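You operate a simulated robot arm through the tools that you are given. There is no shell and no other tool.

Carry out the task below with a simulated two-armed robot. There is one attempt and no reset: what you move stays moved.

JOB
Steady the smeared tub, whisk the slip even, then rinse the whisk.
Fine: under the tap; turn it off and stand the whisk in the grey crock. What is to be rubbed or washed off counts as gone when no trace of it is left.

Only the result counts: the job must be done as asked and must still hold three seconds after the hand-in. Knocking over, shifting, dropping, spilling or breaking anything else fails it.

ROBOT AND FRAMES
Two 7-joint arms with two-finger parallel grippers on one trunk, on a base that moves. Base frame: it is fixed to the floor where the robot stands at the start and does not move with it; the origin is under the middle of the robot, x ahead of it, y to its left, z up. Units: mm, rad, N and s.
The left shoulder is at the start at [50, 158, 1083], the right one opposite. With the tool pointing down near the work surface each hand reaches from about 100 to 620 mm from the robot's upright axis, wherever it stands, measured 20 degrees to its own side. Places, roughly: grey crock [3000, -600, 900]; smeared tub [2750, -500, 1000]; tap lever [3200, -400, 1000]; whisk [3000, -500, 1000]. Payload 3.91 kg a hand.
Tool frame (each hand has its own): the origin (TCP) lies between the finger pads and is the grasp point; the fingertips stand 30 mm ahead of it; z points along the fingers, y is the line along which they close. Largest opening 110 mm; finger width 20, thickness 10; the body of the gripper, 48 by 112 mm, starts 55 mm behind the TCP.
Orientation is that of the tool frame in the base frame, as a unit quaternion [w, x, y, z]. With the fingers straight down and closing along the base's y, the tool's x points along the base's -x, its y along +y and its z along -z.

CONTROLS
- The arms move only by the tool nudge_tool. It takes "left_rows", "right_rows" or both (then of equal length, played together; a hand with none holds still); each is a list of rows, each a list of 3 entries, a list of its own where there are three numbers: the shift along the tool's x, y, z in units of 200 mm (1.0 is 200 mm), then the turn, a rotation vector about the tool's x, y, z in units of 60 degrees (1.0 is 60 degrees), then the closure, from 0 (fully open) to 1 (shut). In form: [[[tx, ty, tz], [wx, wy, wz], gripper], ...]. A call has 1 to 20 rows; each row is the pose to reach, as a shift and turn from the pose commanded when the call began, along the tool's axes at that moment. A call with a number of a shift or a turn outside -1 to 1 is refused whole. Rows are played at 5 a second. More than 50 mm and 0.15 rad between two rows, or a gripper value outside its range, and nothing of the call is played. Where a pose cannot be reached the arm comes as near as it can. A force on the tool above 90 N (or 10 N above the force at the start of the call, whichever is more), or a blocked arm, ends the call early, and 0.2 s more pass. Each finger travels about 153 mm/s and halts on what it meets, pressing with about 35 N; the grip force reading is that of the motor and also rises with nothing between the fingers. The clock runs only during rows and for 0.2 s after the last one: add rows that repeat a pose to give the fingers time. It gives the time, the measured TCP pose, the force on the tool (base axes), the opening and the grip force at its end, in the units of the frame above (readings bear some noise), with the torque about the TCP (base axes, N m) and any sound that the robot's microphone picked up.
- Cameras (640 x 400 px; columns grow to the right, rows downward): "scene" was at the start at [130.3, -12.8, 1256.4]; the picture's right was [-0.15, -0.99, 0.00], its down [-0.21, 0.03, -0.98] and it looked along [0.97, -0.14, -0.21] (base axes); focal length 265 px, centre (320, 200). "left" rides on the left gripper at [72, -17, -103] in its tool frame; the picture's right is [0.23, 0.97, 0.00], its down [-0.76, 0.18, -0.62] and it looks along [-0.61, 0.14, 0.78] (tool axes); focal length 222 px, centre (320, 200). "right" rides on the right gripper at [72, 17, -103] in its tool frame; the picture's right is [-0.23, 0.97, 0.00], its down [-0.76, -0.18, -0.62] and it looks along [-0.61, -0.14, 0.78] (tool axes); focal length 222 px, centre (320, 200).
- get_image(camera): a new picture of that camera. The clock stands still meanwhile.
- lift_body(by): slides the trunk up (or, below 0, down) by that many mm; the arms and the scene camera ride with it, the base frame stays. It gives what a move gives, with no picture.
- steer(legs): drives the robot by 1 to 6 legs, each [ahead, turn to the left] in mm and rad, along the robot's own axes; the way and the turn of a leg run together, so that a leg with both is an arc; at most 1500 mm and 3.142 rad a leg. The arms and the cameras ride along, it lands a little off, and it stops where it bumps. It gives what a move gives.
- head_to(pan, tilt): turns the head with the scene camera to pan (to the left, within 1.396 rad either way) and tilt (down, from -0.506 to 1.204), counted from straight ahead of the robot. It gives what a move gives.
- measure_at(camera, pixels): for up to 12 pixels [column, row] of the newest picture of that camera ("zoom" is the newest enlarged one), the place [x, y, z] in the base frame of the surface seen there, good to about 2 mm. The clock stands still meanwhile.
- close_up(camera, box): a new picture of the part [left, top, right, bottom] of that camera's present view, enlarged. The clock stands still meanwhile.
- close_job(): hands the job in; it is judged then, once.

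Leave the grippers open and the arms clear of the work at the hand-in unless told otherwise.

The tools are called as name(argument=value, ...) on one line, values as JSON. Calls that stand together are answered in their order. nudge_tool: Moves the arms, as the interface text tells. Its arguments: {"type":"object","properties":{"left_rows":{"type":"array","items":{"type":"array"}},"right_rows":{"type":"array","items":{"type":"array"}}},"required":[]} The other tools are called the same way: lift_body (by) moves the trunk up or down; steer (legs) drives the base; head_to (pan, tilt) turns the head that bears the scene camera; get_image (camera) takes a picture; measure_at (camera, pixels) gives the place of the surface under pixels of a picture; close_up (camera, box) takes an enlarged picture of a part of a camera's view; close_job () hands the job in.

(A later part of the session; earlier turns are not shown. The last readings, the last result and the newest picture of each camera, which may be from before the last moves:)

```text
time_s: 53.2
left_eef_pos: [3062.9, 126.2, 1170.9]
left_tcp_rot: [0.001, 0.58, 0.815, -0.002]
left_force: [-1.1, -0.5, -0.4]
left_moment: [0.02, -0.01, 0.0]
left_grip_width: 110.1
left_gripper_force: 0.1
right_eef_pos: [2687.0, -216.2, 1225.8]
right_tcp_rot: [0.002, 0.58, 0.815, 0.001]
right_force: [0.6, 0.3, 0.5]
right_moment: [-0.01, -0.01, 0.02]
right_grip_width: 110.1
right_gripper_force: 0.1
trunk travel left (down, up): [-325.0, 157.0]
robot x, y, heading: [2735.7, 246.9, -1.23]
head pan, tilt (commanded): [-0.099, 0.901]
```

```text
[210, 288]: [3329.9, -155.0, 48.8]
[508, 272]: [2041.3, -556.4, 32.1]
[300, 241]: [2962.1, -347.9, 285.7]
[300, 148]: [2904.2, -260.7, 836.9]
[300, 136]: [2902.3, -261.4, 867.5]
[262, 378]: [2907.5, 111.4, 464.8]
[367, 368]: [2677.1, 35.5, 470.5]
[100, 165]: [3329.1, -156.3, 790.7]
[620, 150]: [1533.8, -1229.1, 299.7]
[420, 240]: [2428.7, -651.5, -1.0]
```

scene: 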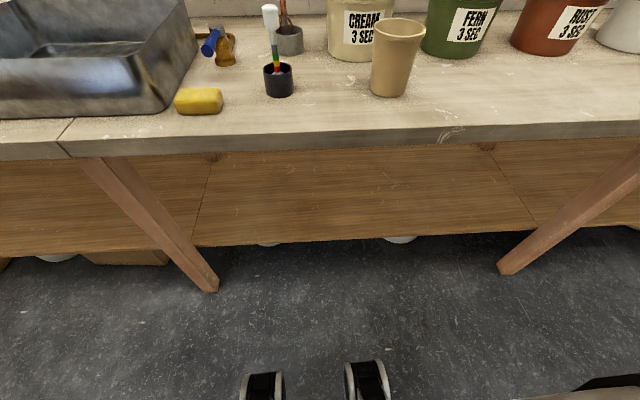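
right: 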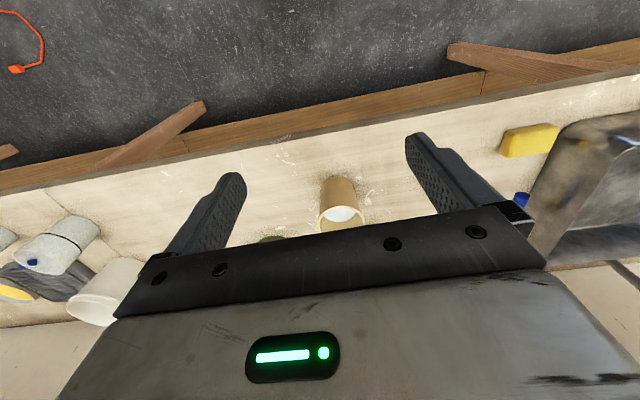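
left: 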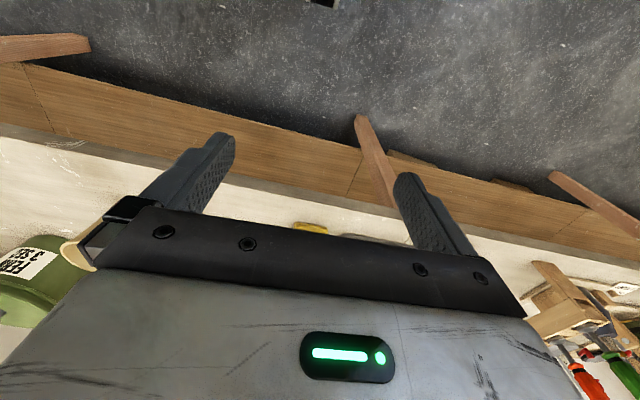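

Bench legs stand at u-ends x=3330 and x=2041, flush with the edge; the lower shelf (z 300) is set back 100 mm, so my knees (z 465) can go under the bench top between the legs. I drive to about 250 mm before the edge, slightly to the right of where I stand.

steer(legs=[[0, -0.3], [290, 0], [0, 0.26]])

head_to(pan=0.0, tilt=0.75)

get_image(camera="scene")

```text
time_s: 57.1
left_eef_pos: [3070.7, -181.2, 1171.1]
left_tcp_rot: [0.0, 0.593, 0.805, -0.002]
left_force: [1.3, -0.2, 0.0]
left_moment: [-0.02, 0.0, 0.0]
left_grip_width: 109.8
left_gripper_force: 0.0
right_eef_pos: [2682.0, -509.9, 1225.0]
right_tcp_rot: [0.001, 0.594, 0.804, 0.0]
right_force: [0.8, -0.2, 0.3]
right_moment: [0.01, -0.02, -0.01]
right_grip_width: 109.8
right_gripper_force: 0.0
trunk travel left (down, up): [-325.0, 157.0]
robot x, y, heading: [2746.3, -48.0, -1.27]
head pan, tilt (commanded): [-0.099, 0.901]
```

```text
time_s: 57.8
left_eef_pos: [3072.0, -183.0, 1171.4]
left_tcp_rot: [0.001, 0.594, 0.805, -0.002]
left_force: [0.3, 0.0, 0.2]
left_moment: [0.01, -0.01, 0.0]
left_grip_width: 110.0
left_gripper_force: 0.1
right_eef_pos: [2682.7, -512.2, 1224.6]
right_tcp_rot: [0.002, 0.595, 0.804, 0.0]
right_force: [-0.3, 0.5, 0.9]
right_moment: [-0.01, -0.02, 0.02]
right_grip_width: 109.9
right_gripper_force: 0.1
trunk travel left (down, up): [-325.0, 157.0]
robot x, y, heading: [2750.6, -47.8, -1.27]
head pan, tilt (commanded): [0.0, 0.75]
```

```text
taken
```

scene: 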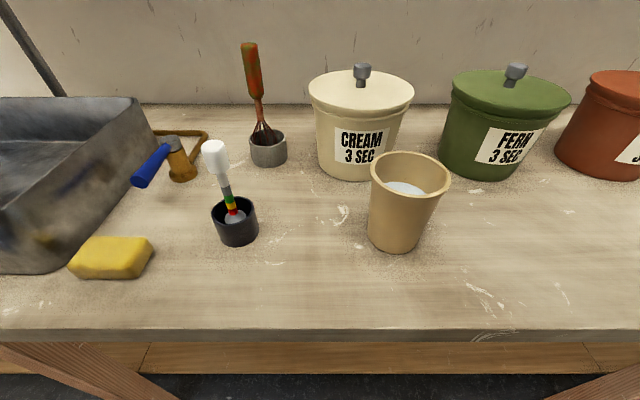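

I'm at station A, 250 mm from the edge, squarely facing the bench. Close-ups of the tub, the whisk in the grey crock and the black pot.

close_up(camera="scene", box=[340, 130, 480, 260])

measure_at(camera="zoom", pixels=[[300, 250], [260, 260], [350, 290], [320, 350], [320, 100], [140, 190], [500, 250], [290, 520], [250, 450], [350, 200]])

close_up(camera="scene", box=[190, 30, 310, 250])

```text
3.08 times, centred on (410, 195) of scene
```

zoom: 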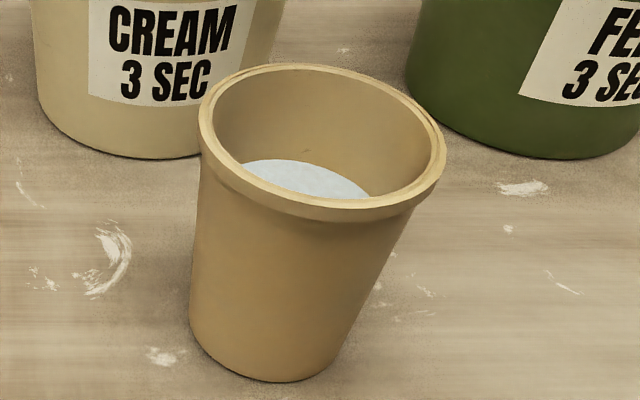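

```text
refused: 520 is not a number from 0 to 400
```

```text
1.82 times, centred on (250, 140) of scene
```

zoom: 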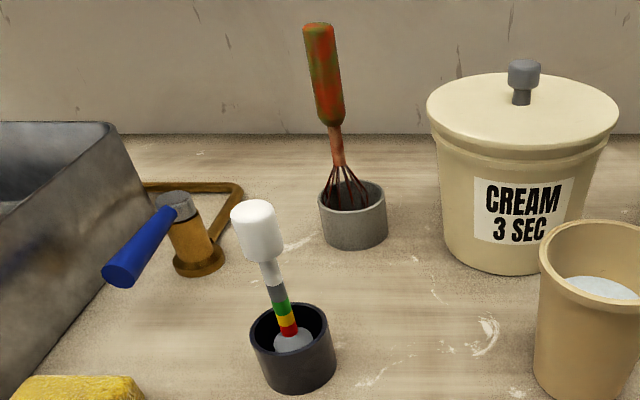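

Measuring the whisk and crock on this enlargement, plus the gauge and lever.

measure_at(camera="zoom", pixels=[[320, 27], [324, 70], [330, 118], [335, 145], [320, 197], [386, 200], [353, 213], [355, 183], [355, 240], [255, 206], [135, 245], [175, 198]])

close_up(camera="scene", box=[360, 140, 460, 202])

measure_at(camera="zoom", pixels=[[250, 300], [300, 290], [380, 320], [200, 290], [320, 85], [75, 210], [560, 240], [320, 345], [300, 200], [450, 250]])

```text
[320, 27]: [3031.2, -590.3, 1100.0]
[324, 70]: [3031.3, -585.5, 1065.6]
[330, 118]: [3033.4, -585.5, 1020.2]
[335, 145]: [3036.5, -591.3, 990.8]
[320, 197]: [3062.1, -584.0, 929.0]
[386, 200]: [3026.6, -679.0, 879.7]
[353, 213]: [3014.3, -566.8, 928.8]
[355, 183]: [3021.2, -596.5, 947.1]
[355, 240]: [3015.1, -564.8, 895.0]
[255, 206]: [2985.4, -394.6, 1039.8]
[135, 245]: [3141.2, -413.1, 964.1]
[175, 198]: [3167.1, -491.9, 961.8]
```

```text
6.40 times, centred on (410, 171) of scene
```

zoom: 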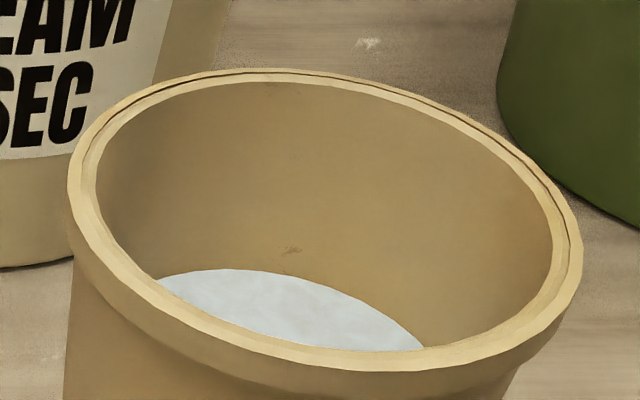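

```text
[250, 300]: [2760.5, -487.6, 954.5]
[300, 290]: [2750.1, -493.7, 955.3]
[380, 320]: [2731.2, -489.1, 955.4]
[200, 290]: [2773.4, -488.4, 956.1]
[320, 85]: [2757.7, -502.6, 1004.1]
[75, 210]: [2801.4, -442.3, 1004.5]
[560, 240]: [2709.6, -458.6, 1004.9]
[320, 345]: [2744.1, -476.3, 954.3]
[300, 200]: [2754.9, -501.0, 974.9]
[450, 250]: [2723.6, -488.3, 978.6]
```

Slip surface is at z≈955, tub rim z≈1004 centred (2755,-456); the whisk handle is near vertical at about (3038,-597), z 1015–1103. I bring the left hand forward, raised and tilted 30° forward, toward the whisk.

nudge_tool(left_rows=[[[-0.15, -0.1, -0.1], [0, -0.1, 0], 0], [[-0.35, -0.2, -0.2], [0, -0.2, 0], 0], [[-0.53, -0.3, -0.25], [0, -0.3, 0], 0], [[-0.72, -0.4, -0.25], [0, -0.4, 0], 0], [[-0.9, -0.5, -0.25], [0, -0.5, 0], 0], [[-0.9, -0.5, -0.25], [0, -0.5, 0], 0]])

get_image(camera="left")

get_image(camera="scene")

```text
time_s: 59.2
left_eef_pos: [3029.2, -381.9, 1221.4]
left_tcp_rot: [0.209, 0.574, 0.776, -0.158]
left_force: [0.1, 0.0, 0.1]
left_moment: [-0.04, -0.01, 0.01]
left_grip_width: 110.2
left_gripper_force: 0.1
right_eef_pos: [2682.1, -510.8, 1226.1]
right_tcp_rot: [0.001, 0.595, 0.804, 0.001]
right_force: [0.4, -0.1, -0.3]
right_moment: [0.0, 0.01, -0.03]
right_grip_width: 109.9
right_gripper_force: 0.1
trunk travel left (down, up): [-325.0, 157.0]
robot x, y, heading: [2749.5, -45.8, -1.27]
head pan, tilt (commanded): [0.0, 0.75]
```

```text
taken
```

left: 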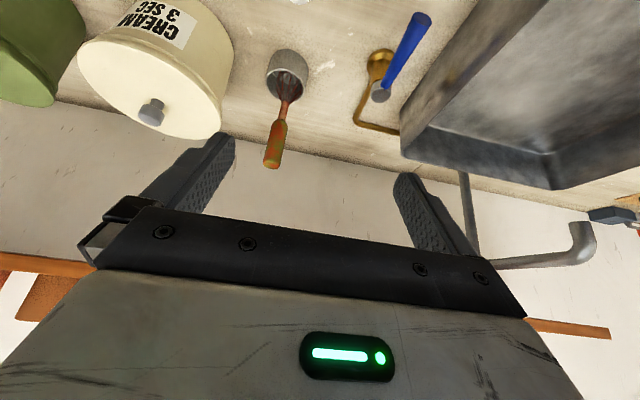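

```text
taken
```

scene: 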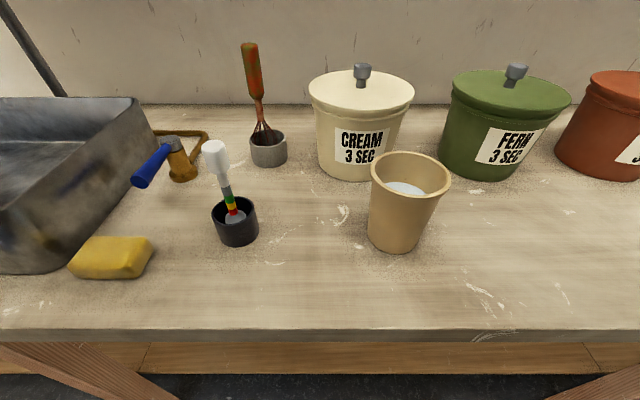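

The left camera sees the whisk at (272,163)–(287,100). I measure handle edges from this second viewpoint to refine its axis.

measure_at(camera="left", pixels=[[273, 162], [275, 150], [278, 135], [281, 122], [285, 104], [267, 148], [284, 148], [287, 85], [270, 70], [305, 72], [288, 52], [288, 68]])

close_up(camera="left", box=[220, 40, 380, 180])

```text
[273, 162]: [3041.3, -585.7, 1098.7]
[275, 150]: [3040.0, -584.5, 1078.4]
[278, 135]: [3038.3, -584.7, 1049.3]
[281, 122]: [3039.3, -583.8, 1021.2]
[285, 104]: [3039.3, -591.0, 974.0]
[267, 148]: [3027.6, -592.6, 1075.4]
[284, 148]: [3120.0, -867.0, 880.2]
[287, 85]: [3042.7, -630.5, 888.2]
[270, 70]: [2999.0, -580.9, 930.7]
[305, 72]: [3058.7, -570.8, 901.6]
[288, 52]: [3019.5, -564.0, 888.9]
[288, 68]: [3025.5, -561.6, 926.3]
```

```text
2.86 times, centred on (300, 110) of left
```

zoom: 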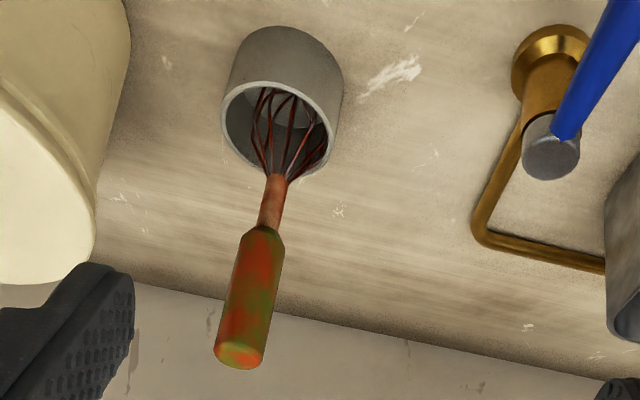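

The handle axis is at about (3040,-596) and the crock centre at (3030,-595). I move the left hand to a point 120 mm short of the grasp along the tool axis, well above the gauge.

nudge_tool(left_rows=[[[-0.128, -0.064, 0.146], [0, 0, 0], 0], [[-0.256, -0.128, 0.292], [0, 0, 0], 0], [[-0.384, -0.191, 0.438], [0, 0, 0], 0], [[-0.512, -0.255, 0.585], [0, 0, 0], 0], [[-0.512, -0.255, 0.585], [0, 0, 0], 0]])

get_image(camera="left")

get_image(camera="scene")

```text
time_s: 60.4
left_eef_pos: [3024.0, -537.5, 1172.4]
left_tcp_rot: [0.209, 0.573, 0.777, -0.155]
left_force: [0.6, 0.0, 1.0]
left_moment: [-0.05, 0.03, -0.03]
left_grip_width: 110.0
left_gripper_force: 0.1
right_eef_pos: [2681.9, -510.5, 1225.6]
right_tcp_rot: [0.0, 0.595, 0.804, 0.001]
right_force: [0.2, 0.5, 0.9]
right_moment: [-0.03, -0.03, 0.02]
right_grip_width: 110.2
right_gripper_force: 0.0
trunk travel left (down, up): [-325.0, 157.0]
robot x, y, heading: [2746.0, -52.9, -1.27]
head pan, tilt (commanded): [0.0, 0.75]
```

```text
taken
```

left: 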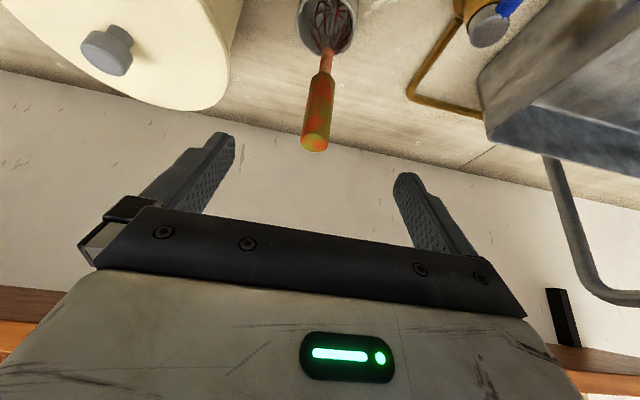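

```text
taken
```

scene: 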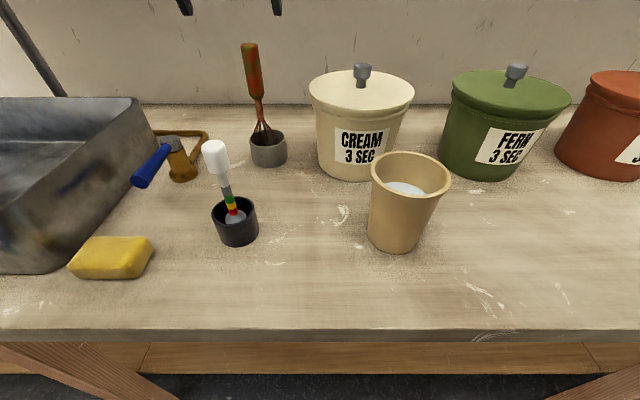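

The whisk lies midway between the fingers (top at (314,145)). I check its place once more from here before closing in.

measure_at(camera="left", pixels=[[314, 147], [316, 138], [317, 120], [320, 95], [322, 80], [304, 135], [327, 135], [330, 5], [338, 30]])

```text
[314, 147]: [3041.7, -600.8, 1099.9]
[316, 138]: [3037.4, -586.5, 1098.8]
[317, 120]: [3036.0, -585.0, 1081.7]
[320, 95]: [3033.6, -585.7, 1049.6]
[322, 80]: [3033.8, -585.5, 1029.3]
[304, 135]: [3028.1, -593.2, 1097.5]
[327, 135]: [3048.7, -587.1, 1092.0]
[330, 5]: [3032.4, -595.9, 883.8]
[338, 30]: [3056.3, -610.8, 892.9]
```

Handle axis confirmed at (3039,-597), top z 1100. I advance 121 mm along the tool axis and close the left fingers on the handle.

nudge_tool(left_rows=[[[0, -0.004, 0.2], [0, 0, 0], 0], [[0, -0.008, 0.4], [0, 0, 0], 0], [[0, -0.012, 0.606], [0, 0, 0], 0], [[0, -0.012, 0.606], [0, 0, 0], 0], [[0, -0.012, 0.606], [0, 0, 0], 0.4], [[0, -0.012, 0.606], [0, 0, 0], 1], [[0, -0.012, 0.606], [0, 0, 0], 1], [[0, -0.012, 0.606], [0, 0, 0], 1], [[0, -0.012, 0.606], [0, 0, 0], 1]])

get_image(camera="left")

get_image(camera="scene")

```text
time_s: 62.4
left_eef_pos: [3036.0, -598.3, 1067.0]
left_tcp_rot: [0.208, 0.575, 0.776, -0.155]
left_force: [0.4, 1.4, -0.6]
left_moment: [0.0, -0.02, 0.01]
left_grip_width: 26.1
left_gripper_force: 34.6
right_eef_pos: [2681.8, -509.8, 1225.2]
right_tcp_rot: [0.001, 0.595, 0.804, 0.0]
right_force: [-0.1, 0.1, -0.3]
right_moment: [-0.01, 0.0, 0.02]
right_grip_width: 109.8
right_gripper_force: 0.0
trunk travel left (down, up): [-325.0, 157.0]
robot x, y, heading: [2746.0, -51.9, -1.271]
head pan, tilt (commanded): [0.0, 0.75]
```

```text
taken
```

left: 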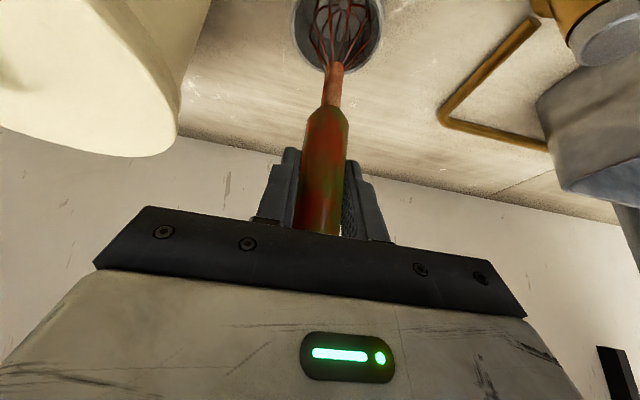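

```text
taken
```

scene: 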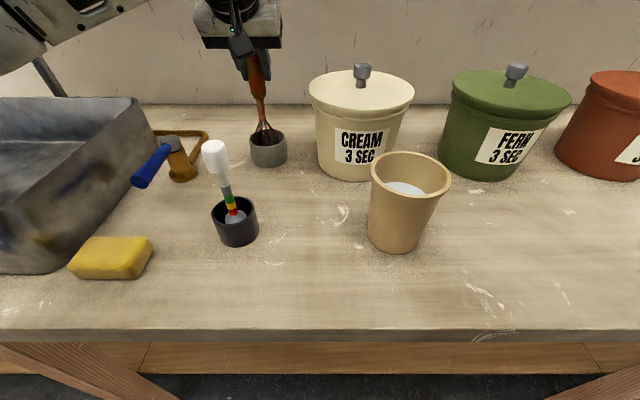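

The handle is gripped (26 mm, 35 N). I lift it straight up by 130 mm out of the crock.

nudge_tool(left_rows=[[[-0.051, 0, -0.086], [0, 0, 0], 1], [[-0.126, 0, -0.216], [0, 0, 0], 1], [[-0.228, -0.0, -0.388], [0, 0, 0], 1], [[-0.329, -0.0, -0.561], [0, 0, 0], 1], [[-0.329, -0.0, -0.561], [0, 0, 0], 1]])

get_image(camera="scene")

get_image(camera="left")

```text
time_s: 63.6
left_eef_pos: [3040.3, -598.2, 1194.5]
left_tcp_rot: [0.209, 0.574, 0.777, -0.155]
left_force: [-0.4, 0.3, -1.1]
left_moment: [-0.02, -0.03, 0.0]
left_grip_width: 26.1
left_gripper_force: 35.3
right_eef_pos: [2681.9, -510.2, 1224.8]
right_tcp_rot: [0.001, 0.595, 0.804, 0.0]
right_force: [0.6, 0.7, -0.2]
right_moment: [-0.01, 0.0, 0.0]
right_grip_width: 110.2
right_gripper_force: 0.0
trunk travel left (down, up): [-325.0, 157.0]
robot x, y, heading: [2749.2, -51.5, -1.269]
head pan, tilt (commanded): [0.0, 0.75]
```

```text
taken
```

scene: 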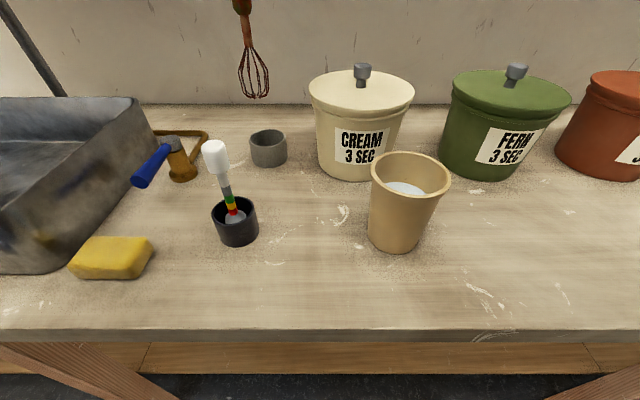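

```text
taken
```

left: 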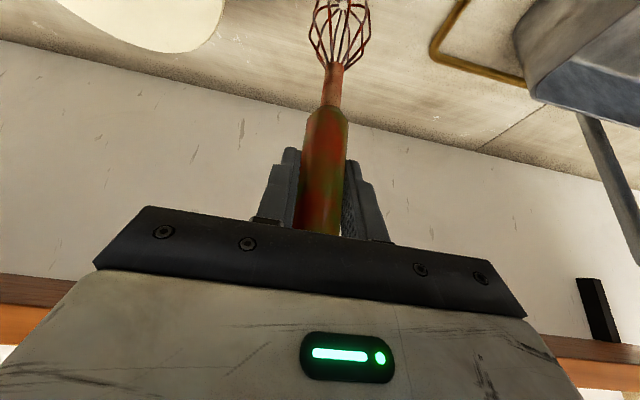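

The whisk hangs free; wires at (255,70), crock unmoved. I measure the whisk's tip and widest part.

measure_at(camera="scene", pixels=[[256, 97], [252, 96], [260, 97], [240, 80], [269, 80], [250, 46], [244, 10], [247, 30]])

close_up(camera="scene", box=[210, 0, 310, 110])

measure_at(camera="zoom", pixels=[[288, 345], [285, 352], [245, 300], [345, 290], [265, 180], [250, 60]])

```text
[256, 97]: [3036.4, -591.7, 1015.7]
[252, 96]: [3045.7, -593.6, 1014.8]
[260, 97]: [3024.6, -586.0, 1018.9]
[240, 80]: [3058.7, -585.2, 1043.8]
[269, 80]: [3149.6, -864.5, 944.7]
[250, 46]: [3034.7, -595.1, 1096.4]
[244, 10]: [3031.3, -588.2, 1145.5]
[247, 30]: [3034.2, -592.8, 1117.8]
```

```text
3.64 times, centred on (260, 55) of scene
```

zoom: 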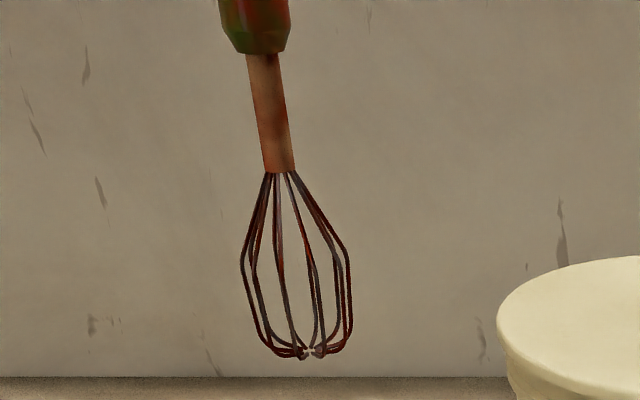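

```text
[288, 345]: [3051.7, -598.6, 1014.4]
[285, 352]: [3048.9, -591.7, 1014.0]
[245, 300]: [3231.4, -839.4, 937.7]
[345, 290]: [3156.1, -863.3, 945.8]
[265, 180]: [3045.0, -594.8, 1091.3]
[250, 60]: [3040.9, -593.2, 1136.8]
```

Whisk tip is 181 mm below the TCP. Now the right hand: it will hold the tub from the right-front. First I yaw it 60° to the left at height, slightly back.

nudge_tool(right_rows=[[[0.04, -0.04, 0.02], [0, 0, -0.125], 0], [[0.08, -0.08, 0.04], [0, 0, -0.25], 0], [[0.12, -0.12, 0.06], [0, 0, -0.375], 0], [[0.16, -0.16, 0.08], [0, 0, -0.5], 0], [[0.2, -0.2, 0.1], [0, 0, -0.625], 0], [[0.24, -0.24, 0.12], [0, 0, -0.75], 0], [[0.27, -0.27, 0.125], [0, 0, -0.875], 0], [[0.3, -0.3, 0.125], [0, 0, -1.0], 0]])

```text
time_s: 65.4
left_eef_pos: [3040.7, -596.5, 1195.2]
left_tcp_rot: [0.209, 0.574, 0.777, -0.156]
left_force: [-0.3, 0.1, -1.0]
left_moment: [0.0, -0.01, 0.02]
left_grip_width: 26.3
left_gripper_force: 35.2
right_eef_pos: [2649.2, -419.7, 1163.9]
right_tcp_rot: [0.001, 0.113, 0.994, -0.001]
right_force: [-0.1, 0.4, 0.7]
right_moment: [0.01, 0.02, 0.0]
right_grip_width: 110.0
right_gripper_force: 0.0
right hand out of reach, approached as far as the arm can: row 6, 7, 8
trunk travel left (down, up): [-325.0, 157.0]
robot x, y, heading: [2749.3, -49.0, -1.266]
head pan, tilt (commanded): [0.0, 0.75]
```

The yaw was reached but the arm sank to z 1164 (a joint limit near there). I now tilt the hand 45° forward while lowering a little, and see whether it follows.

nudge_tool(right_rows=[[[0.0, 0.0, 0.05], [0, -0.125, 0], 0], [[0, 0, 0.1], [0, -0.25, 0], 0], [[0, 0, 0.15], [0, -0.375, 0], 0], [[0, 0, 0.2], [0, -0.5, 0], 0], [[0, 0, 0.25], [0, -0.625, 0], 0], [[0, 0, 0.3], [0, -0.75, 0], 0]])

get_image(camera="scene")

```text
time_s: 66.8
left_eef_pos: [3040.6, -597.3, 1196.1]
left_tcp_rot: [0.208, 0.574, 0.777, -0.156]
left_force: [0.5, -0.5, -1.2]
left_moment: [-0.03, 0.01, -0.01]
left_grip_width: 26.2
left_gripper_force: 35.2
right_eef_pos: [2649.3, -419.0, 1106.0]
right_tcp_rot: [0.381, 0.105, 0.918, -0.045]
right_force: [-1.0, -0.7, -0.2]
right_moment: [-0.01, 0.03, -0.05]
right_grip_width: 110.0
right_gripper_force: 0.1
trunk travel left (down, up): [-325.0, 157.0]
robot x, y, heading: [2751.0, -51.3, -1.269]
head pan, tilt (commanded): [0.0, 0.75]
```

```text
taken
```

scene: 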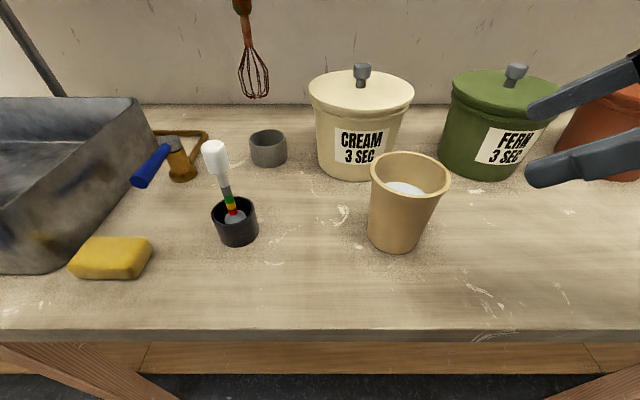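

It follows: right hand tilted 45° at (2649,-419,1106), fingers visible at (590,130). Next: tilt to 70° and lower to the pre-grasp right-front of the tub.

nudge_tool(right_rows=[[[0.108, -0.016, 0.092], [0, -0.104, 0], 0], [[0.217, -0.032, 0.184], [0, -0.208, 0], 0], [[0.326, -0.048, 0.276], [0, -0.312, 0], 0], [[0.434, -0.063, 0.367], [0, -0.417, 0], 0], [[0.434, -0.063, 0.367], [0, -0.417, 0], 0]])

get_image(camera="scene")

get_image(camera="right")

```text
time_s: 67.9
left_eef_pos: [3054.2, -571.0, 1207.3]
left_tcp_rot: [0.21, 0.57, 0.776, -0.168]
left_force: [0.7, -0.1, -1.8]
left_moment: [-0.02, 0.03, 0.01]
left_grip_width: 26.3
left_gripper_force: 34.8
right_eef_pos: [2628.5, -371.8, 1121.5]
right_tcp_rot: [0.518, 0.106, 0.836, -0.144]
right_force: [0.6, 0.5, -1.4]
right_moment: [0.04, 0.0, 0.04]
right_grip_width: 109.9
right_gripper_force: 0.1
right hand out of reach, approached as far as the arm can: row 1, 2, 3, 4, 5
trunk travel left (down, up): [-325.0, 157.0]
robot x, y, heading: [2748.5, -44.4, -1.284]
head pan, tilt (commanded): [0.0, 0.75]
stopped in row 5 (right hand): the arm was blocked; the commanded pose is now the measured one
```

```text
taken
```

scene: 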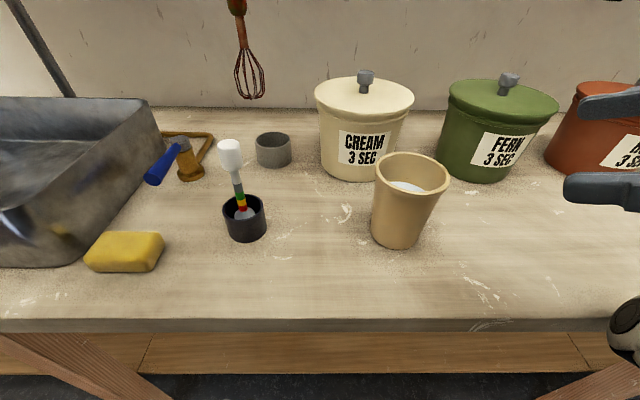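

```text
taken
```

right: 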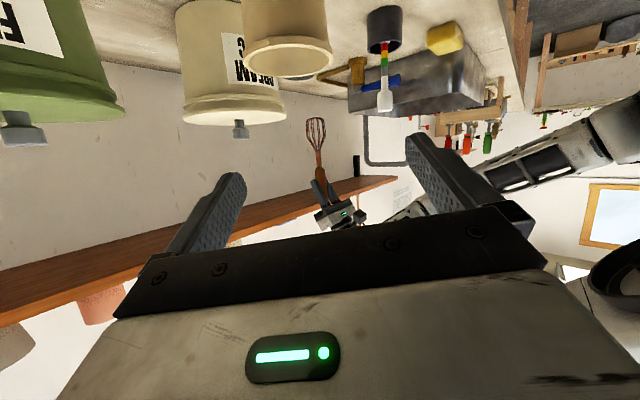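

The right arm was blocked — its elbow (seen at (625,330)) appears to have met the bench edge and pushed me back a little. I measure where that arm part is before freeing it.

measure_at(camera="scene", pixels=[[625, 330], [635, 310], [615, 350], [635, 360], [600, 190], [610, 105], [600, 318], [400, 170], [435, 165]])

```text
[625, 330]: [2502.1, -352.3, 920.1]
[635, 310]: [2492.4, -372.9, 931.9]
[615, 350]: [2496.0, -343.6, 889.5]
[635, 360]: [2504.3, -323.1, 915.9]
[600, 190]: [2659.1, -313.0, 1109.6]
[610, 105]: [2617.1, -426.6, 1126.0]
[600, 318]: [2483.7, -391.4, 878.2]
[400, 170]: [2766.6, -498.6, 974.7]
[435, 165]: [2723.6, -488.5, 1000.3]
```

The elbow rests at the bench edge. I raise the right hand 70 mm and take back some tilt to free it.

nudge_tool(right_rows=[[[-0.1, -0.015, -0.05], [0, 0.06, 0], 0], [[-0.2, -0.03, -0.1], [0, 0.12, 0], 0], [[-0.31, -0.045, -0.147], [0, 0.2, 0], 0]])

get_image(camera="scene")

```text
time_s: 68.7
left_eef_pos: [3040.9, -597.0, 1195.5]
left_tcp_rot: [0.209, 0.573, 0.777, -0.156]
left_force: [-0.6, -0.9, -0.9]
left_moment: [-0.01, -0.04, 0.03]
left_grip_width: 26.4
left_gripper_force: 34.5
right_eef_pos: [2622.1, -398.2, 1170.1]
right_tcp_rot: [0.433, 0.127, 0.886, -0.105]
right_force: [-1.1, 0.7, 0.2]
right_moment: [0.02, -0.02, -0.02]
right_grip_width: 110.0
right_gripper_force: 0.1
trunk travel left (down, up): [-325.0, 157.0]
robot x, y, heading: [2750.4, -51.1, -1.277]
head pan, tilt (commanded): [0.0, 0.75]
```

```text
taken
```

scene: 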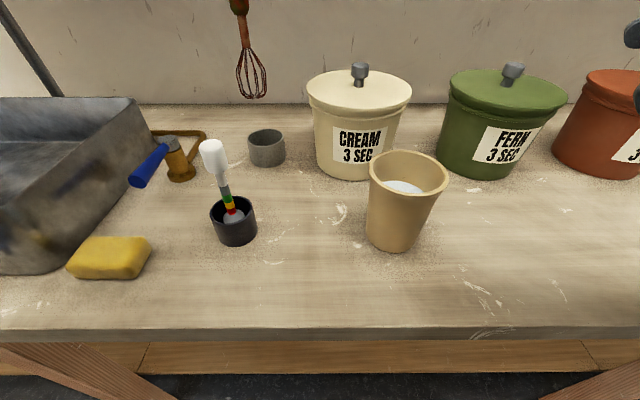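

Free again; the robot is back at heading -1.277 and nothing on the bench moved. I raise and draw in the whisk a little, then back the base 140 mm so the right elbow has room.

nudge_tool(left_rows=[[[0.07, 0, -0.173], [0, 0, 0], 1], [[0.145, 0, -0.346], [0, 0, 0], 1]])

steer(legs=[[-140, 0]])

get_image(camera="scene")

```text
time_s: 69.3
left_eef_pos: [3021.2, -537.7, 1241.9]
left_tcp_rot: [0.209, 0.574, 0.776, -0.155]
left_force: [-0.9, 0.6, -1.2]
left_moment: [0.01, -0.01, -0.01]
left_grip_width: 26.0
left_gripper_force: 34.8
right_eef_pos: [2620.7, -397.5, 1171.6]
right_tcp_rot: [0.434, 0.127, 0.886, -0.105]
right_force: [0.0, 0.9, 0.0]
right_moment: [0.01, 0.02, 0.0]
right_grip_width: 110.1
right_gripper_force: 0.0
trunk travel left (down, up): [-325.0, 157.0]
robot x, y, heading: [2752.1, -46.2, -1.276]
head pan, tilt (commanded): [0.0, 0.75]
```

```text
time_s: 70.7
left_eef_pos: [2980.9, -402.9, 1241.2]
left_tcp_rot: [0.209, 0.573, 0.777, -0.155]
left_force: [-0.5, -0.4, -1.2]
left_moment: [-0.03, 0.0, 0.02]
left_grip_width: 26.0
left_gripper_force: 35.5
right_eef_pos: [2581.5, -264.1, 1171.7]
right_tcp_rot: [0.434, 0.127, 0.886, -0.105]
right_force: [-1.0, 0.3, 0.2]
right_moment: [-0.01, -0.03, -0.02]
right_grip_width: 109.8
right_gripper_force: 0.0
trunk travel left (down, up): [-325.0, 157.0]
robot x, y, heading: [2706.4, 84.0, -1.277]
head pan, tilt (commanded): [0.0, 0.75]
```

```text
taken
```

scene: 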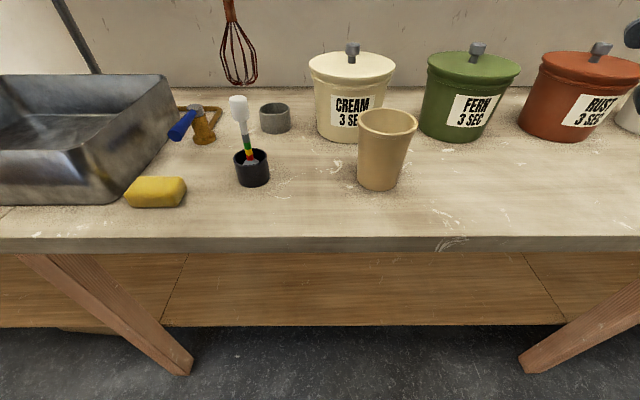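

The whisk now hangs right above the gauge (tip ≈1060, gauge top ≈1045) — no contact. I raise it first and carry it to the gap between pot and tub, while the right hand turns to a 70°-tilted approach from the right-front.

nudge_tool(left_rows=[[[-0.05, 0, -0.085], [0, 0, 0], 1], [[-0.03, -0.16, -0.095], [0, 0, 0], 1], [[0.0, -0.32, -0.11], [0, 0, 0], 1], [[0.02, -0.48, -0.12], [0, 0, 0], 1], [[0.048, -0.65, -0.135], [0, 0, 0], 1], [[0.048, -0.65, -0.135], [0, 0, 0], 1]], right_rows=[[[0, 0, 0], [0, 0, 0], 0], [[-0.001, -0.051, 0.127], [0.081, -0.052, 0.06], 0], [[-0.001, -0.102, 0.254], [0.161, -0.104, 0.12], 0], [[-0.002, -0.153, 0.381], [0.242, -0.156, 0.18], 0], [[-0.003, -0.204, 0.508], [0.322, -0.208, 0.24], 0], [[-0.003, -0.255, 0.635], [0.403, -0.26, 0.3], 0]])

get_image(camera="scene")

get_image(camera="right")

```text
time_s: 72.0
left_eef_pos: [2850.6, -423.7, 1258.6]
left_tcp_rot: [0.208, 0.573, 0.777, -0.155]
left_force: [0.1, -0.2, -0.7]
left_moment: [0.01, 0.02, 0.0]
left_grip_width: 26.1
left_gripper_force: 35.1
right_eef_pos: [2661.5, -360.0, 1103.6]
right_tcp_rot: [0.524, 0.335, 0.747, -0.234]
right_force: [0.0, 0.0, -0.6]
right_moment: [0.01, -0.02, 0.01]
right_grip_width: 110.0
right_gripper_force: 0.1
right hand out of reach, approached as far as the arm can: row 5, 6
trunk travel left (down, up): [-325.0, 157.0]
robot x, y, heading: [2707.7, 85.0, -1.276]
head pan, tilt (commanded): [0.0, 0.75]
```

```text
taken
```

scene: 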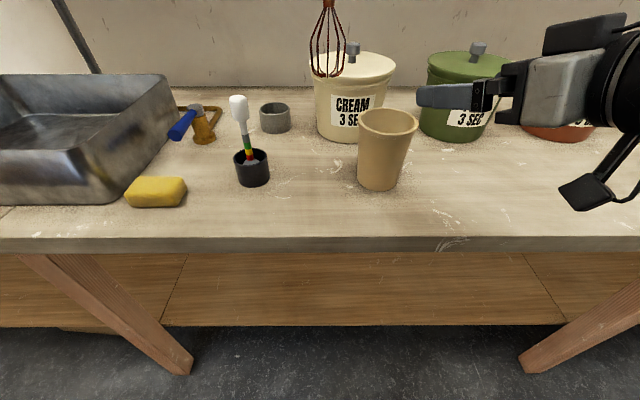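

```text
taken
```

right: 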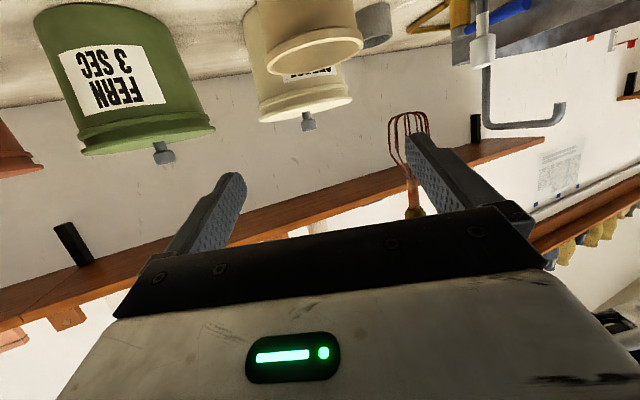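

The right hand has its tilt now; its camera box shows below it at (588,192). I measure that box, the fingers and the bench below.

measure_at(camera="scene", pixels=[[588, 190], [572, 190], [590, 207], [610, 200], [425, 95], [495, 90], [520, 65], [540, 110], [600, 25], [388, 150], [360, 122], [415, 125]])

```text
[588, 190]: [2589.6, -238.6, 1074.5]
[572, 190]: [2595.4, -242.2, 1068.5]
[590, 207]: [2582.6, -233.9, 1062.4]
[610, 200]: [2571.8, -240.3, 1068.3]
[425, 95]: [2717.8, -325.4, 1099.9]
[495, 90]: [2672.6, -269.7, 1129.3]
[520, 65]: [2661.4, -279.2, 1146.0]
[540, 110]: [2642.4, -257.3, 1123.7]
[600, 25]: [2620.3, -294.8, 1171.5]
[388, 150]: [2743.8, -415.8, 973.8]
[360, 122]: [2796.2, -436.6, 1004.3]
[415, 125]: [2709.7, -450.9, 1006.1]
```

Camera box bottom is 42 mm below the TCP, so at TCP z 955 it stays above the bench. I lower the right hand to the pre-grasp right-front of the tub.

nudge_tool(right_rows=[[[0.125, 0.007, 0.062], [0, 0, 0], 0], [[0.25, 0.014, 0.124], [0, 0, 0], 0], [[0.375, 0.021, 0.186], [0, 0, 0], 0], [[0.499, 0.028, 0.248], [0, 0, 0], 0], [[0.499, 0.028, 0.248], [0, 0, 0], 0]])

get_image(camera="scene")

get_image(camera="right")

```text
time_s: 73.2
left_eef_pos: [2851.3, -422.3, 1257.7]
left_tcp_rot: [0.208, 0.574, 0.777, -0.154]
left_force: [0.7, 1.1, -2.7]
left_moment: [0.01, 0.01, -0.01]
left_grip_width: 26.2
left_gripper_force: 35.0
right_eef_pos: [2672.7, -374.4, 992.7]
right_tcp_rot: [0.524, 0.334, 0.748, -0.234]
right_force: [-0.2, 0.2, -0.6]
right_moment: [-0.01, 0.0, -0.01]
right_grip_width: 110.2
right_gripper_force: 0.0
right hand out of reach, approached as far as the arm can: row 1, 2, 3, 4, 5
trunk travel left (down, up): [-325.0, 157.0]
robot x, y, heading: [2709.0, 87.9, -1.274]
head pan, tilt (commanded): [0.0, 0.75]
```

```text
taken
```

scene: 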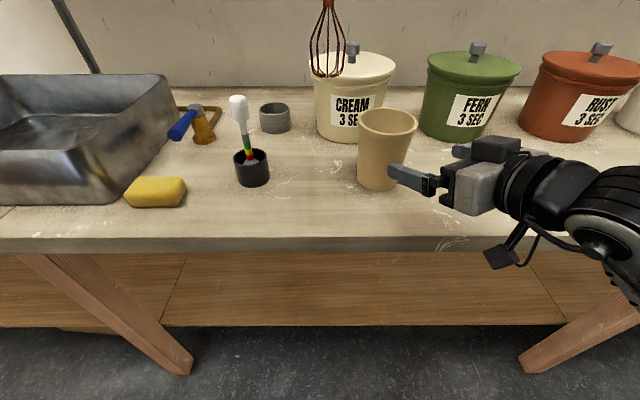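

```text
taken
```

right: 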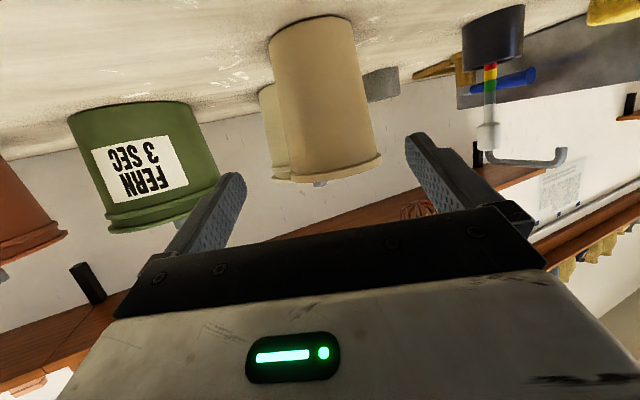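

The tub stands between the right fingers. I shift 7 mm left and advance 107 mm so the fingers pass on both sides of the tub, still open.

nudge_tool(right_rows=[[[0.02, 0.035, 0.1], [0, 0, 0], 0], [[0.03, 0.035, 0.25], [0, 0, 0], 0], [[0.04, 0.035, 0.4], [0, 0, 0], 0], [[0.043, 0.035, 0.535], [0, 0, 0], 0], [[0.043, 0.035, 0.535], [0, 0, 0], 0]])

get_image(camera="scene")

get_image(camera="right")

```text
time_s: 74.5
left_eef_pos: [2850.9, -422.3, 1259.1]
left_tcp_rot: [0.208, 0.574, 0.776, -0.155]
left_force: [0.2, 0.6, -0.6]
left_moment: [0.02, 0.02, 0.04]
left_grip_width: 26.1
left_gripper_force: 34.8
right_eef_pos: [2748.0, -442.2, 948.2]
right_tcp_rot: [0.524, 0.334, 0.748, -0.234]
right_force: [0.0, 0.0, -0.8]
right_moment: [0.01, 0.01, -0.03]
right_grip_width: 109.9
right_gripper_force: 0.1
trunk travel left (down, up): [-325.0, 157.0]
robot x, y, heading: [2706.5, 83.2, -1.281]
head pan, tilt (commanded): [0.0, 0.75]
```

```text
taken
```

scene: 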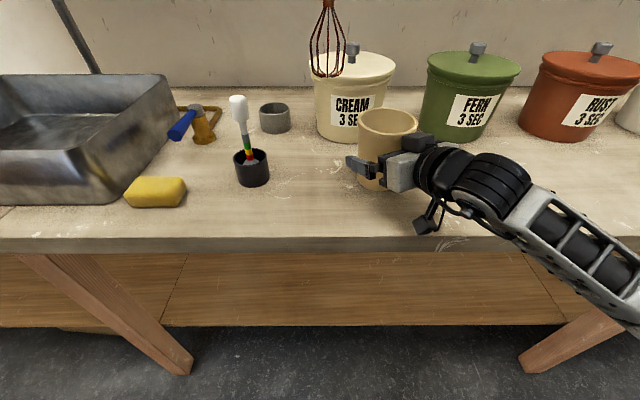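

```text
taken
```

right: 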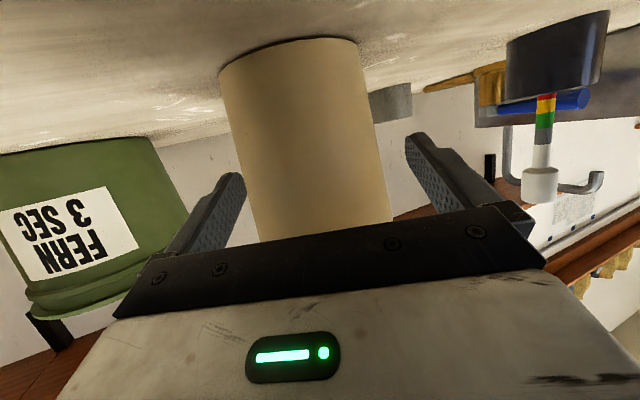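

The tub sits about 4 mm to the −y side between the fingers. I centre on it and close slowly until it is held.

nudge_tool(right_rows=[[[0, -0.022, 0], [0, 0, 0], 0], [[0, -0.022, 0], [0, 0, 0], 0.1], [[0, -0.022, 0], [0, 0, 0], 0.16], [[0, -0.022, 0], [0, 0, 0], 0.2], [[0, -0.022, 0], [0, 0, 0], 0.24], [[0, -0.022, 0], [0, 0, 0], 0.3], [[0, -0.022, 0], [0, 0, 0], 0.3]])

get_image(camera="scene")

get_image(camera="right")

```text
time_s: 76.0
left_eef_pos: [2851.8, -423.4, 1258.9]
left_tcp_rot: [0.208, 0.574, 0.776, -0.155]
left_force: [0.1, 0.1, -1.1]
left_moment: [0.01, 0.01, 0.01]
left_grip_width: 26.1
left_gripper_force: 35.0
right_eef_pos: [2742.5, -445.4, 949.3]
right_tcp_rot: [0.524, 0.335, 0.747, -0.235]
right_force: [0.7, -0.3, 0.3]
right_moment: [0.03, -0.04, 0.06]
right_grip_width: 84.0
right_gripper_force: 35.1
trunk travel left (down, up): [-325.0, 157.0]
robot x, y, heading: [2708.7, 83.5, -1.272]
head pan, tilt (commanded): [0.0, 0.75]
```

```text
taken
```

scene: 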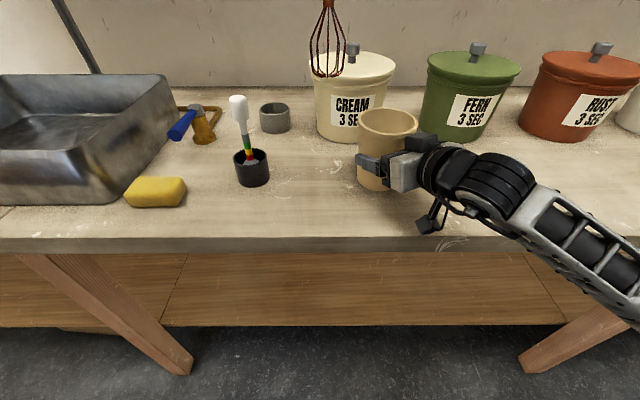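

```text
taken
```

right: 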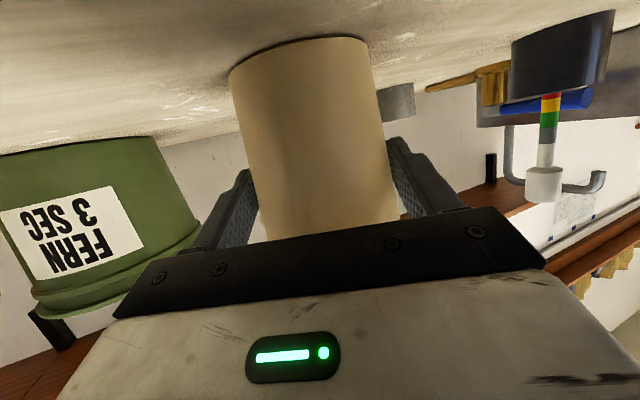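

The tub is held (84 mm, 35 N). I measure the rim again to get its centre, and the slip surface.

close_up(camera="scene", box=[300, 60, 460, 200])

measure_at(camera="zoom", pixels=[[265, 150], [260, 160], [415, 165], [340, 138], [335, 196], [325, 183], [290, 172], [390, 180], [340, 150], [200, 55], [160, 40], [125, 45]])

```text
2.86 times, centred on (380, 130) of scene
```

zoom: 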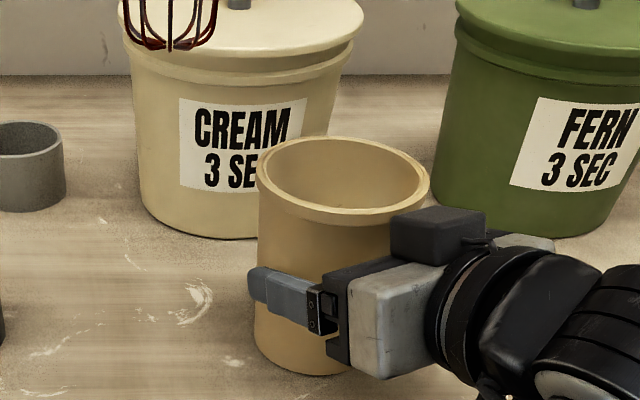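

```text
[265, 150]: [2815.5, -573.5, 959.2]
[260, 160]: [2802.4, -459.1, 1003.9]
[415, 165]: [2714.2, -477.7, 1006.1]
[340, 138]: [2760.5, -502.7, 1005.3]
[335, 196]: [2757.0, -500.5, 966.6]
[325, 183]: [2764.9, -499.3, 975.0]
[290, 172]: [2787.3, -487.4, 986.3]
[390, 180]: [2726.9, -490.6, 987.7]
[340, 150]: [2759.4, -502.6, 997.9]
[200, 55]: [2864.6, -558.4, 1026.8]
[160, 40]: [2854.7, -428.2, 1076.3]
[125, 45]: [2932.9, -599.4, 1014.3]
```

The tub hasn't moved (centre ≈(2756,-457)). I carry the whisk over the tub at height.

nudge_tool(left_rows=[[[-0.006, -0.17, 0.005], [0, 0, 0], 1], [[-0.012, -0.34, 0.01], [0, 0, 0], 1], [[-0.018, -0.509, 0.014], [0, 0, 0], 1], [[-0.018, -0.509, 0.014], [0, 0, 0], 1]])

get_image(camera="scene")

get_image(camera="left")

```text
time_s: 77.0
left_eef_pos: [2781.3, -436.1, 1245.5]
left_tcp_rot: [0.209, 0.574, 0.777, -0.155]
left_force: [-0.2, 0.4, -0.9]
left_moment: [0.05, -0.01, 0.02]
left_grip_width: 26.3
left_gripper_force: 34.6
left hand out of reach, approached as far as the arm can: row 2, 3, 4
right_eef_pos: [2742.6, -443.8, 947.3]
right_tcp_rot: [0.523, 0.335, 0.748, -0.235]
right_force: [-0.5, 0.9, -0.2]
right_moment: [0.06, -0.1, 0.02]
right_grip_width: 83.5
right_gripper_force: 34.6
trunk travel left (down, up): [-325.0, 157.0]
robot x, y, heading: [2705.6, 82.5, -1.276]
head pan, tilt (commanded): [0.0, 0.75]
```

```text
taken
```

scene: 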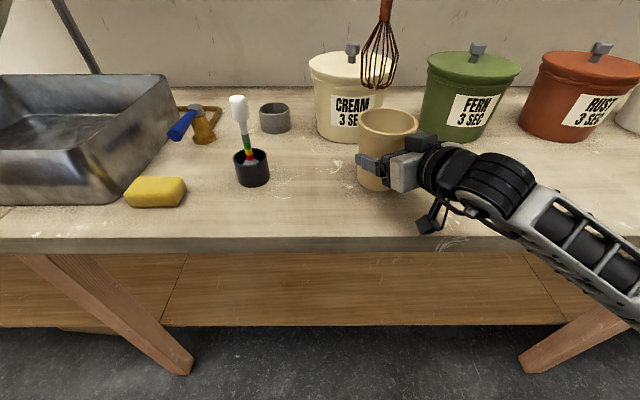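

```text
taken
```

left: 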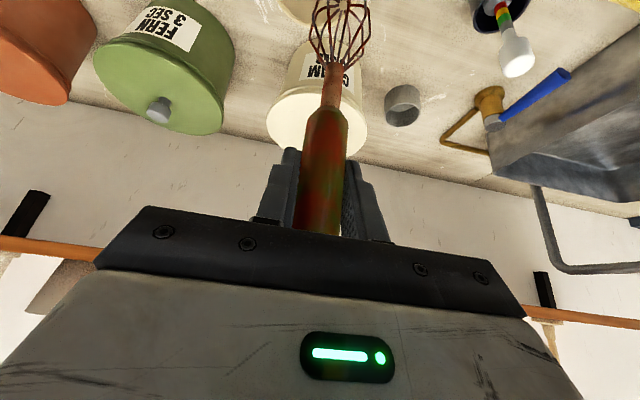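

The left arm reaches a limit at (2781,-436). Yawing the left hand 35° to the right about the vertical (whisk stays upright) should ease the reach.

nudge_tool(left_rows=[[[0, 0, 0], [0.059, 0.001, 0.1], 1], [[0, 0, 0], [0.118, 0.001, 0.201], 1], [[0, 0, 0], [0.177, 0.002, 0.302], 1], [[0, 0, 0], [0.236, 0.002, 0.402], 1], [[0, 0, 0], [0.295, 0.003, 0.503], 1], [[0, 0, 0], [0.295, 0.003, 0.503], 1]])

```text
time_s: 78.5
left_eef_pos: [2782.7, -432.6, 1246.6]
left_tcp_rot: [0.152, 0.781, 0.568, -0.211]
left_force: [0.2, -1.1, -1.0]
left_moment: [0.01, 0.02, 0.0]
left_grip_width: 26.2
left_gripper_force: 35.2
right_eef_pos: [2742.3, -445.6, 948.7]
right_tcp_rot: [0.523, 0.335, 0.748, -0.235]
right_force: [-0.2, 0.2, -0.7]
right_moment: [0.09, -0.03, 0.05]
right_grip_width: 84.0
right_gripper_force: 35.2
trunk travel left (down, up): [-325.0, 157.0]
robot x, y, heading: [2709.3, 83.3, -1.274]
head pan, tilt (commanded): [0.0, 0.75]
```

The yaw worked. I move over the tub centre and down until the tip is about 20 mm above the rim.

nudge_tool(left_rows=[[[-0.015, -0.045, 0.1], [0, 0, 0], 1], [[-0.031, -0.089, 0.259], [0, 0, 0], 1], [[-0.031, -0.089, 0.259], [0, 0, 0], 1]])

close_up(camera="scene", box=[320, 10, 480, 200])

get_image(camera="left")

```text
time_s: 79.2
left_eef_pos: [2759.5, -457.2, 1205.2]
left_tcp_rot: [0.151, 0.78, 0.569, -0.211]
left_force: [0.3, 0.0, -0.9]
left_moment: [0.0, 0.02, 0.01]
left_grip_width: 26.2
left_gripper_force: 35.4
right_eef_pos: [2742.8, -444.4, 947.7]
right_tcp_rot: [0.524, 0.335, 0.748, -0.234]
right_force: [0.3, -0.2, -0.6]
right_moment: [0.1, -0.11, 0.02]
right_grip_width: 83.7
right_gripper_force: 34.7
trunk travel left (down, up): [-325.0, 157.0]
robot x, y, heading: [2708.6, 85.2, -1.274]
head pan, tilt (commanded): [0.0, 0.75]
```

```text
2.11 times, centred on (400, 105) of scene
```

zoom: 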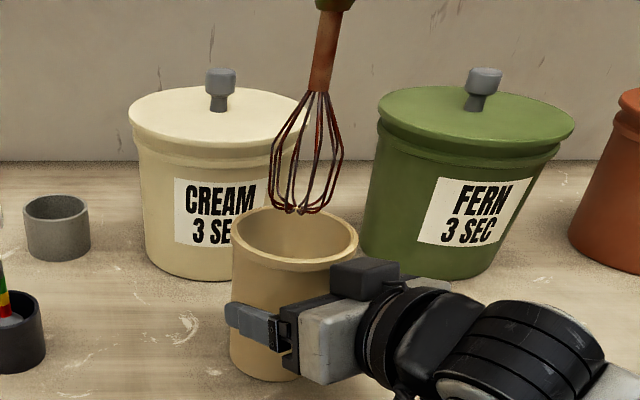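

```text
taken
```

left: 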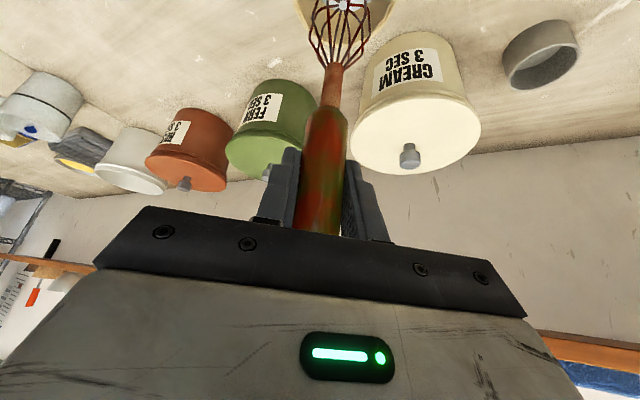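

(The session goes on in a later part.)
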